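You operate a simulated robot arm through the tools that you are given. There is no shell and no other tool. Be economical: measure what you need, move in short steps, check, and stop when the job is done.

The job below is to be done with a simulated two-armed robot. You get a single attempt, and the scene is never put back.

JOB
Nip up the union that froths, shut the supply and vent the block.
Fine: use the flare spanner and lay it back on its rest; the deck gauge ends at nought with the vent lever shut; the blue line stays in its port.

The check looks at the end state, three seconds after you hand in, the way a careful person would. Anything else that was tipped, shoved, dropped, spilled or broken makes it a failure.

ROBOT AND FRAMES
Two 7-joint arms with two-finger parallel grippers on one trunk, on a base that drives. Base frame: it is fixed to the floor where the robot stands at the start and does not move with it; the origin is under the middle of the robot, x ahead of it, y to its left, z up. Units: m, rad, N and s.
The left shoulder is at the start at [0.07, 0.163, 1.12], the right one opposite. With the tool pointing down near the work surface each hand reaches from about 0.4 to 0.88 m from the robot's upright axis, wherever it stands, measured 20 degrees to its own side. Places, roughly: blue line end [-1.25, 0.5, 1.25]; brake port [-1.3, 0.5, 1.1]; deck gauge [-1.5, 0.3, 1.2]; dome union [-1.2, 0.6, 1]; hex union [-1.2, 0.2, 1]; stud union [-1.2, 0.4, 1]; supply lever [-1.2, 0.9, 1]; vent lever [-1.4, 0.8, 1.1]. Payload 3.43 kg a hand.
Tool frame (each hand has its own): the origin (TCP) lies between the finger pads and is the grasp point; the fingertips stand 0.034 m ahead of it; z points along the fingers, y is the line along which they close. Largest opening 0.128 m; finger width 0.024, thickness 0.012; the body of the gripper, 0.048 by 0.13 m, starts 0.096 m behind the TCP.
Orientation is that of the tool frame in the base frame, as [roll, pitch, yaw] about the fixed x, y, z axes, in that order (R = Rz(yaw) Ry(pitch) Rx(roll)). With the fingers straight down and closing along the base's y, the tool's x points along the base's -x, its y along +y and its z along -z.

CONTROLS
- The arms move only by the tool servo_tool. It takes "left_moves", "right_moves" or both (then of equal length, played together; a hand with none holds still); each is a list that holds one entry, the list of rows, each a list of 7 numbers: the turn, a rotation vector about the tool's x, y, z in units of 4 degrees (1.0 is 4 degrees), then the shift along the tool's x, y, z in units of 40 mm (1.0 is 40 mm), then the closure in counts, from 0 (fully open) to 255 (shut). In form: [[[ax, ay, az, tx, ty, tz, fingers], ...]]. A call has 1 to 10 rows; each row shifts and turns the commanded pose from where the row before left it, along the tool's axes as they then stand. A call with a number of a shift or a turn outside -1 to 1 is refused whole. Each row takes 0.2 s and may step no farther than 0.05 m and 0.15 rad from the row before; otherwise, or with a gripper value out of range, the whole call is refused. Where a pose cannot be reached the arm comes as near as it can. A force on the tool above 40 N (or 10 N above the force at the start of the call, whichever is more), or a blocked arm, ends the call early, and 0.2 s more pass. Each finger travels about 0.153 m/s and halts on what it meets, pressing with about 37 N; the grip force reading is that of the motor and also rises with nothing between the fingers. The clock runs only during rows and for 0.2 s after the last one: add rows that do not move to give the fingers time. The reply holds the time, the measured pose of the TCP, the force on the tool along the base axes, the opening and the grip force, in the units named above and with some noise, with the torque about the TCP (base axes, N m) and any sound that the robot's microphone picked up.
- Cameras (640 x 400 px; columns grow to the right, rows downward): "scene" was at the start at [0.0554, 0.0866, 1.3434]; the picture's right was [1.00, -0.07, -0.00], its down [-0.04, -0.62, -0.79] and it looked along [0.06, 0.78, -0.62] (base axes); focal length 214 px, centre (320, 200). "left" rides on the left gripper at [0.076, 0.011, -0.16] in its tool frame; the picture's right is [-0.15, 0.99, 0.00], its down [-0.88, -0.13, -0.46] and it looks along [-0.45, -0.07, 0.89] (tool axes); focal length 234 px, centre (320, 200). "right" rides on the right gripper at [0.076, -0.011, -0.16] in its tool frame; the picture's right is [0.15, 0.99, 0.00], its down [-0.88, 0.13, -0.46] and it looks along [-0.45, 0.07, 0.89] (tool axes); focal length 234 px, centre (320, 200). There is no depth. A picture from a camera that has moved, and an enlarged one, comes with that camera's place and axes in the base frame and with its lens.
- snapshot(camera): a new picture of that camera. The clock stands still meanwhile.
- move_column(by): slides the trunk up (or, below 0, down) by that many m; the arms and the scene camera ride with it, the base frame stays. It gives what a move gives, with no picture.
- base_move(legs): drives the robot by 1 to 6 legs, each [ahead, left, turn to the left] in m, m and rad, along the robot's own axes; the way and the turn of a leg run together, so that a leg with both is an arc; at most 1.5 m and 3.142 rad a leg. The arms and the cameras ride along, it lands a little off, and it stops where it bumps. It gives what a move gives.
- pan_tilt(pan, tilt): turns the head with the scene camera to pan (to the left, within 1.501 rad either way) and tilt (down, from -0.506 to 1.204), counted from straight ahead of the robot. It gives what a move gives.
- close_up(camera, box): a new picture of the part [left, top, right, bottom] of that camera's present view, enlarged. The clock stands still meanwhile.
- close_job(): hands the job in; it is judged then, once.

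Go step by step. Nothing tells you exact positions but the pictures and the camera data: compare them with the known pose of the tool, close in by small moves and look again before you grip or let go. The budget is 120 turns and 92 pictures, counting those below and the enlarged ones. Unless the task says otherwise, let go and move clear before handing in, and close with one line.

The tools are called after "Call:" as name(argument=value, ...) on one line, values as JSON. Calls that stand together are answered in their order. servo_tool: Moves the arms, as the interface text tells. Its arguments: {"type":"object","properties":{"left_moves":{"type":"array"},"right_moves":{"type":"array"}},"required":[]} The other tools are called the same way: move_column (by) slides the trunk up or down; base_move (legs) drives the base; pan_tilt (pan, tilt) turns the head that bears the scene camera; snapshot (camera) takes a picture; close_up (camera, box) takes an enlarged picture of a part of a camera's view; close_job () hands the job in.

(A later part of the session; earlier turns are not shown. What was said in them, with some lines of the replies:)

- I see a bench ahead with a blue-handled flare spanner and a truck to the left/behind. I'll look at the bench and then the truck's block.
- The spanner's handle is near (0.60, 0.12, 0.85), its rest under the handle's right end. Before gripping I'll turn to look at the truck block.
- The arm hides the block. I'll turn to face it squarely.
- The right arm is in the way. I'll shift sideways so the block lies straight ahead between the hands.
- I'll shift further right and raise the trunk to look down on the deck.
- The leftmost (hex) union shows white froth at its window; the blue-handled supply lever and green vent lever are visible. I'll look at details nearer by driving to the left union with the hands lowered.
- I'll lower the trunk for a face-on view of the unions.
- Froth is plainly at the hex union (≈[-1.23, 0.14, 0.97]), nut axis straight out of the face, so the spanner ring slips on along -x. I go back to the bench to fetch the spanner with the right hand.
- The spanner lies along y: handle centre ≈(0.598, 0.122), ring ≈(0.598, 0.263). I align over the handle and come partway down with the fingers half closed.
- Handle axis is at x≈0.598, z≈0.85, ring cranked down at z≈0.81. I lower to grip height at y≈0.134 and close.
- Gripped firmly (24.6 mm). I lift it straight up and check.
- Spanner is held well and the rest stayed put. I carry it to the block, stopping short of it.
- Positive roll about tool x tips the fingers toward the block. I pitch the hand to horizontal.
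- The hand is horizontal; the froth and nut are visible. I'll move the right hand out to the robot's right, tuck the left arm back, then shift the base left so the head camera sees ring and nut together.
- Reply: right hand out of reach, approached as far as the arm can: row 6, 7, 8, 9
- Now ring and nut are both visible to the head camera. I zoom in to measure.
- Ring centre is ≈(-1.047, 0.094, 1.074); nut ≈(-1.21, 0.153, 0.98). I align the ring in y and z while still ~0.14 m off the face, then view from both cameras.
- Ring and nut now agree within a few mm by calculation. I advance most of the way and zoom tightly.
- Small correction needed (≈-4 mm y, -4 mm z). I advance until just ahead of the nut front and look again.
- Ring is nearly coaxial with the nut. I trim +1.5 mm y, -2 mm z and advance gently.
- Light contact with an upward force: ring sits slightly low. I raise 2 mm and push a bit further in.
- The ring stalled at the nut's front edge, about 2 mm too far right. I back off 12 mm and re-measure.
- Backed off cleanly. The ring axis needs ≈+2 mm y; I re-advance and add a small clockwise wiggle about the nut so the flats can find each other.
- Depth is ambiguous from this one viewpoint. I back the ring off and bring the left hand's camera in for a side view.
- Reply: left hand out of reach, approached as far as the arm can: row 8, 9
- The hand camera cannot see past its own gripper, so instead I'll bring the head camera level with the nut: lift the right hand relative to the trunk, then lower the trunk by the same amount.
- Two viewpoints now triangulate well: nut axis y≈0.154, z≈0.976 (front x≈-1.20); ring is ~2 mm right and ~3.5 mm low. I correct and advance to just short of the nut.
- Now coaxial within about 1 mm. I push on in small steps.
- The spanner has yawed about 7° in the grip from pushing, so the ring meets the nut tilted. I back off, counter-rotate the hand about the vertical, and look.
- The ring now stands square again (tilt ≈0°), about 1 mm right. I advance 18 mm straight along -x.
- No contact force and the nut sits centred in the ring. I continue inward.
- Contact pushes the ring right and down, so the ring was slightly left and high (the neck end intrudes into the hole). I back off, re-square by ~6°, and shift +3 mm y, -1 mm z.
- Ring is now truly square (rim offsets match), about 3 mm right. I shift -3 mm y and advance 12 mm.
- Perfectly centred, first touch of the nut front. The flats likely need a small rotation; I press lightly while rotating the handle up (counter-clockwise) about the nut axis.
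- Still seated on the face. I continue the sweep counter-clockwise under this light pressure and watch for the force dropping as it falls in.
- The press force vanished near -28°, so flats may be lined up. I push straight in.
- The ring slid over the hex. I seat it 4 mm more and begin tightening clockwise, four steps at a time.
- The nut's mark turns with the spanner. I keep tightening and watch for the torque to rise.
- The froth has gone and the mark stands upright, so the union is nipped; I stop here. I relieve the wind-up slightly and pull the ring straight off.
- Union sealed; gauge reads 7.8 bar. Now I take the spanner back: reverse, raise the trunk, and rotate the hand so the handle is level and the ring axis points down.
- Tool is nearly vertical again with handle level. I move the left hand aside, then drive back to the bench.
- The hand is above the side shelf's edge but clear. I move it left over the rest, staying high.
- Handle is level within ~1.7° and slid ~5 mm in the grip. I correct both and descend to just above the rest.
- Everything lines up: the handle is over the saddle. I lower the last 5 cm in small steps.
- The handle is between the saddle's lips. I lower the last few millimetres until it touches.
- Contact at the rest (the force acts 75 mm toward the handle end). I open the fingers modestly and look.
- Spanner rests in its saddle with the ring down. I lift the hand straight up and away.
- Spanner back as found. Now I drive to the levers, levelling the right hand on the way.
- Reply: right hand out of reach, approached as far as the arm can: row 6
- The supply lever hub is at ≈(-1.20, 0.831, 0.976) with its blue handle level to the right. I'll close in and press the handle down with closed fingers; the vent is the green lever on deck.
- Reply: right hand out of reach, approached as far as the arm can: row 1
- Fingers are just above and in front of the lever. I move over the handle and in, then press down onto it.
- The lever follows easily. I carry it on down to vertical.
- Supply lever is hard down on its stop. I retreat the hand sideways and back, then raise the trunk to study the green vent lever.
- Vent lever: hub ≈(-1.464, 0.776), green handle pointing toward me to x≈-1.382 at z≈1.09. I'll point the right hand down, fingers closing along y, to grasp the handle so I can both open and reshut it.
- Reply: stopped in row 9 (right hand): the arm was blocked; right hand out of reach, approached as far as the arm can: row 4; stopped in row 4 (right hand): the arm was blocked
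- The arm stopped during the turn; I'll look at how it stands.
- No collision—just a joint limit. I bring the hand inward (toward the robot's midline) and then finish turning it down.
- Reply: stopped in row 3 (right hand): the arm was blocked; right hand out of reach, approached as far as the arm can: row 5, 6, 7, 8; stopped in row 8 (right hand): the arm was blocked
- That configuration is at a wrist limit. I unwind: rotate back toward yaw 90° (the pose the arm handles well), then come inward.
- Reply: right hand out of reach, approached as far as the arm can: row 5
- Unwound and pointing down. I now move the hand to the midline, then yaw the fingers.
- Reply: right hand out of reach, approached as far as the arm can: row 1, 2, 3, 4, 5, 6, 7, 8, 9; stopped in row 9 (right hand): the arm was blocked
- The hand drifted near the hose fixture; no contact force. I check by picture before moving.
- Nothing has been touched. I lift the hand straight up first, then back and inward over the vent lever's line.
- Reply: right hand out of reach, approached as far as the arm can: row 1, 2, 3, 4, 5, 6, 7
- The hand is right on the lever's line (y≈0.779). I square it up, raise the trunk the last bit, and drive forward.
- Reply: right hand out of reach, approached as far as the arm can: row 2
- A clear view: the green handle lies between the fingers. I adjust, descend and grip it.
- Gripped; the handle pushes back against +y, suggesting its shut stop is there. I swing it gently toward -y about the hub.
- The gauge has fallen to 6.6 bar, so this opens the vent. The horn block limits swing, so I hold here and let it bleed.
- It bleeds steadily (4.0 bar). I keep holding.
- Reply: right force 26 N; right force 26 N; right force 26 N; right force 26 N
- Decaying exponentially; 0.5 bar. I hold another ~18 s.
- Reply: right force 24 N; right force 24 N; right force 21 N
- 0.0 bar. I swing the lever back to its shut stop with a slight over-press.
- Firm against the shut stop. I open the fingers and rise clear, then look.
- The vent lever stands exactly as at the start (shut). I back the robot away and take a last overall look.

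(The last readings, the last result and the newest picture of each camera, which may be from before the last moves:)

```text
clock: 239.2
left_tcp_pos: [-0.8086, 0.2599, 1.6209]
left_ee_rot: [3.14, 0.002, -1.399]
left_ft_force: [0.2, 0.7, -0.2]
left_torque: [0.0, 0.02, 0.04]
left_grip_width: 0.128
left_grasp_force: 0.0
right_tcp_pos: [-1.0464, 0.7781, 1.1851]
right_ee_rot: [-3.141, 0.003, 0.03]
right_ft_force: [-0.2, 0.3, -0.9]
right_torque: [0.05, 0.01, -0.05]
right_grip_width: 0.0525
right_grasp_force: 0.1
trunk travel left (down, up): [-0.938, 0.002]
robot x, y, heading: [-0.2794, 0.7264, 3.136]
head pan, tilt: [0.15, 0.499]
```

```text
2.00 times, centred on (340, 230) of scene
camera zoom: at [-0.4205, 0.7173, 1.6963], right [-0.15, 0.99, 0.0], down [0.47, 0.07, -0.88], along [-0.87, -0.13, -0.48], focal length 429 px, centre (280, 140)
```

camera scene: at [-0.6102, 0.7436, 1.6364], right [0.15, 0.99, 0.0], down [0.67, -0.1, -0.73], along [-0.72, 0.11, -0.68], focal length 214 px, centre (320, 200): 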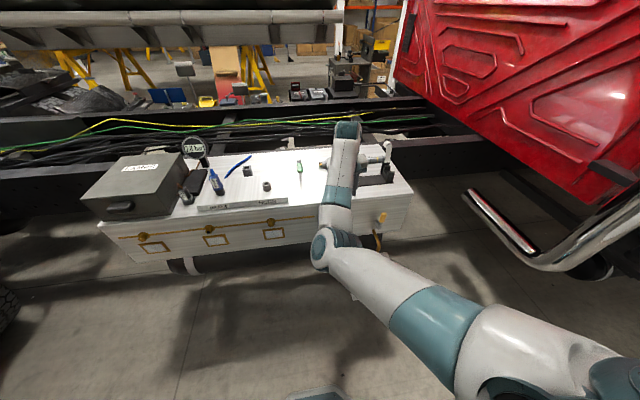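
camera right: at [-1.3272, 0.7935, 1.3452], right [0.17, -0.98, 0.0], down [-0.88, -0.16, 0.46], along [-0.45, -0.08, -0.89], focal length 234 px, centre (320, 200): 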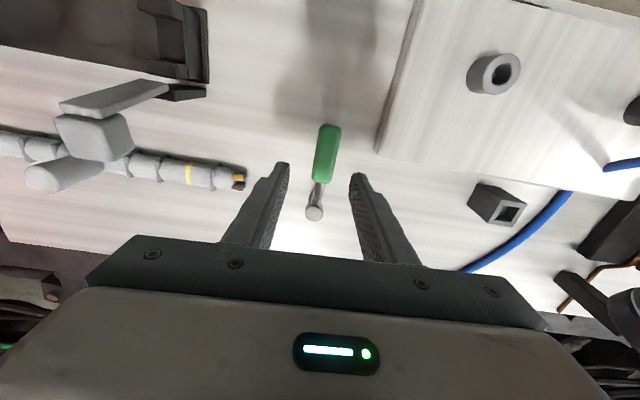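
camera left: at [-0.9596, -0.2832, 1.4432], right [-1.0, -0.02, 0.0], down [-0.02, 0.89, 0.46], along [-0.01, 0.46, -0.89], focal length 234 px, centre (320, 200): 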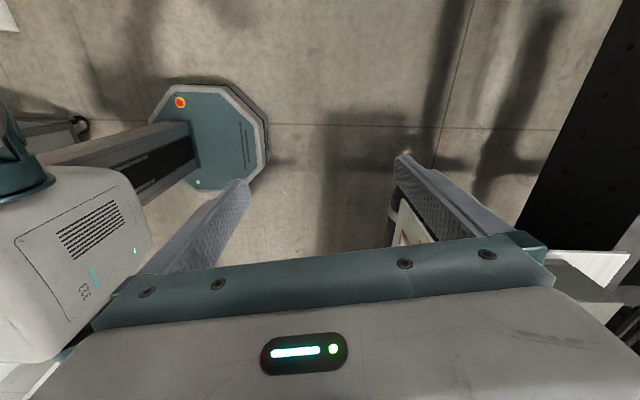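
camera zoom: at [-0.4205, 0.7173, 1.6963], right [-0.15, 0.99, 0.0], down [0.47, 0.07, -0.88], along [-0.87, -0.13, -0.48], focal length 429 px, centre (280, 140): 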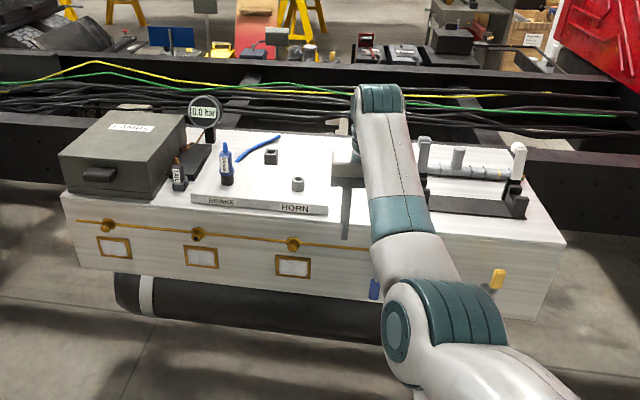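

The gauge holds at 0.0 bar with the vent shut. The supply lever is down, all the union windows are clear, the blue line is still in the brake port, and the spanner is on its rest, so I hand in.

Call:
close_job()

```text
The job is handed in.
```

The frothing hex union is nipped up, the supply is shut, the block is vented to 0.0 bar with the vent lever shut again, and the flare spanner is back on its rest.
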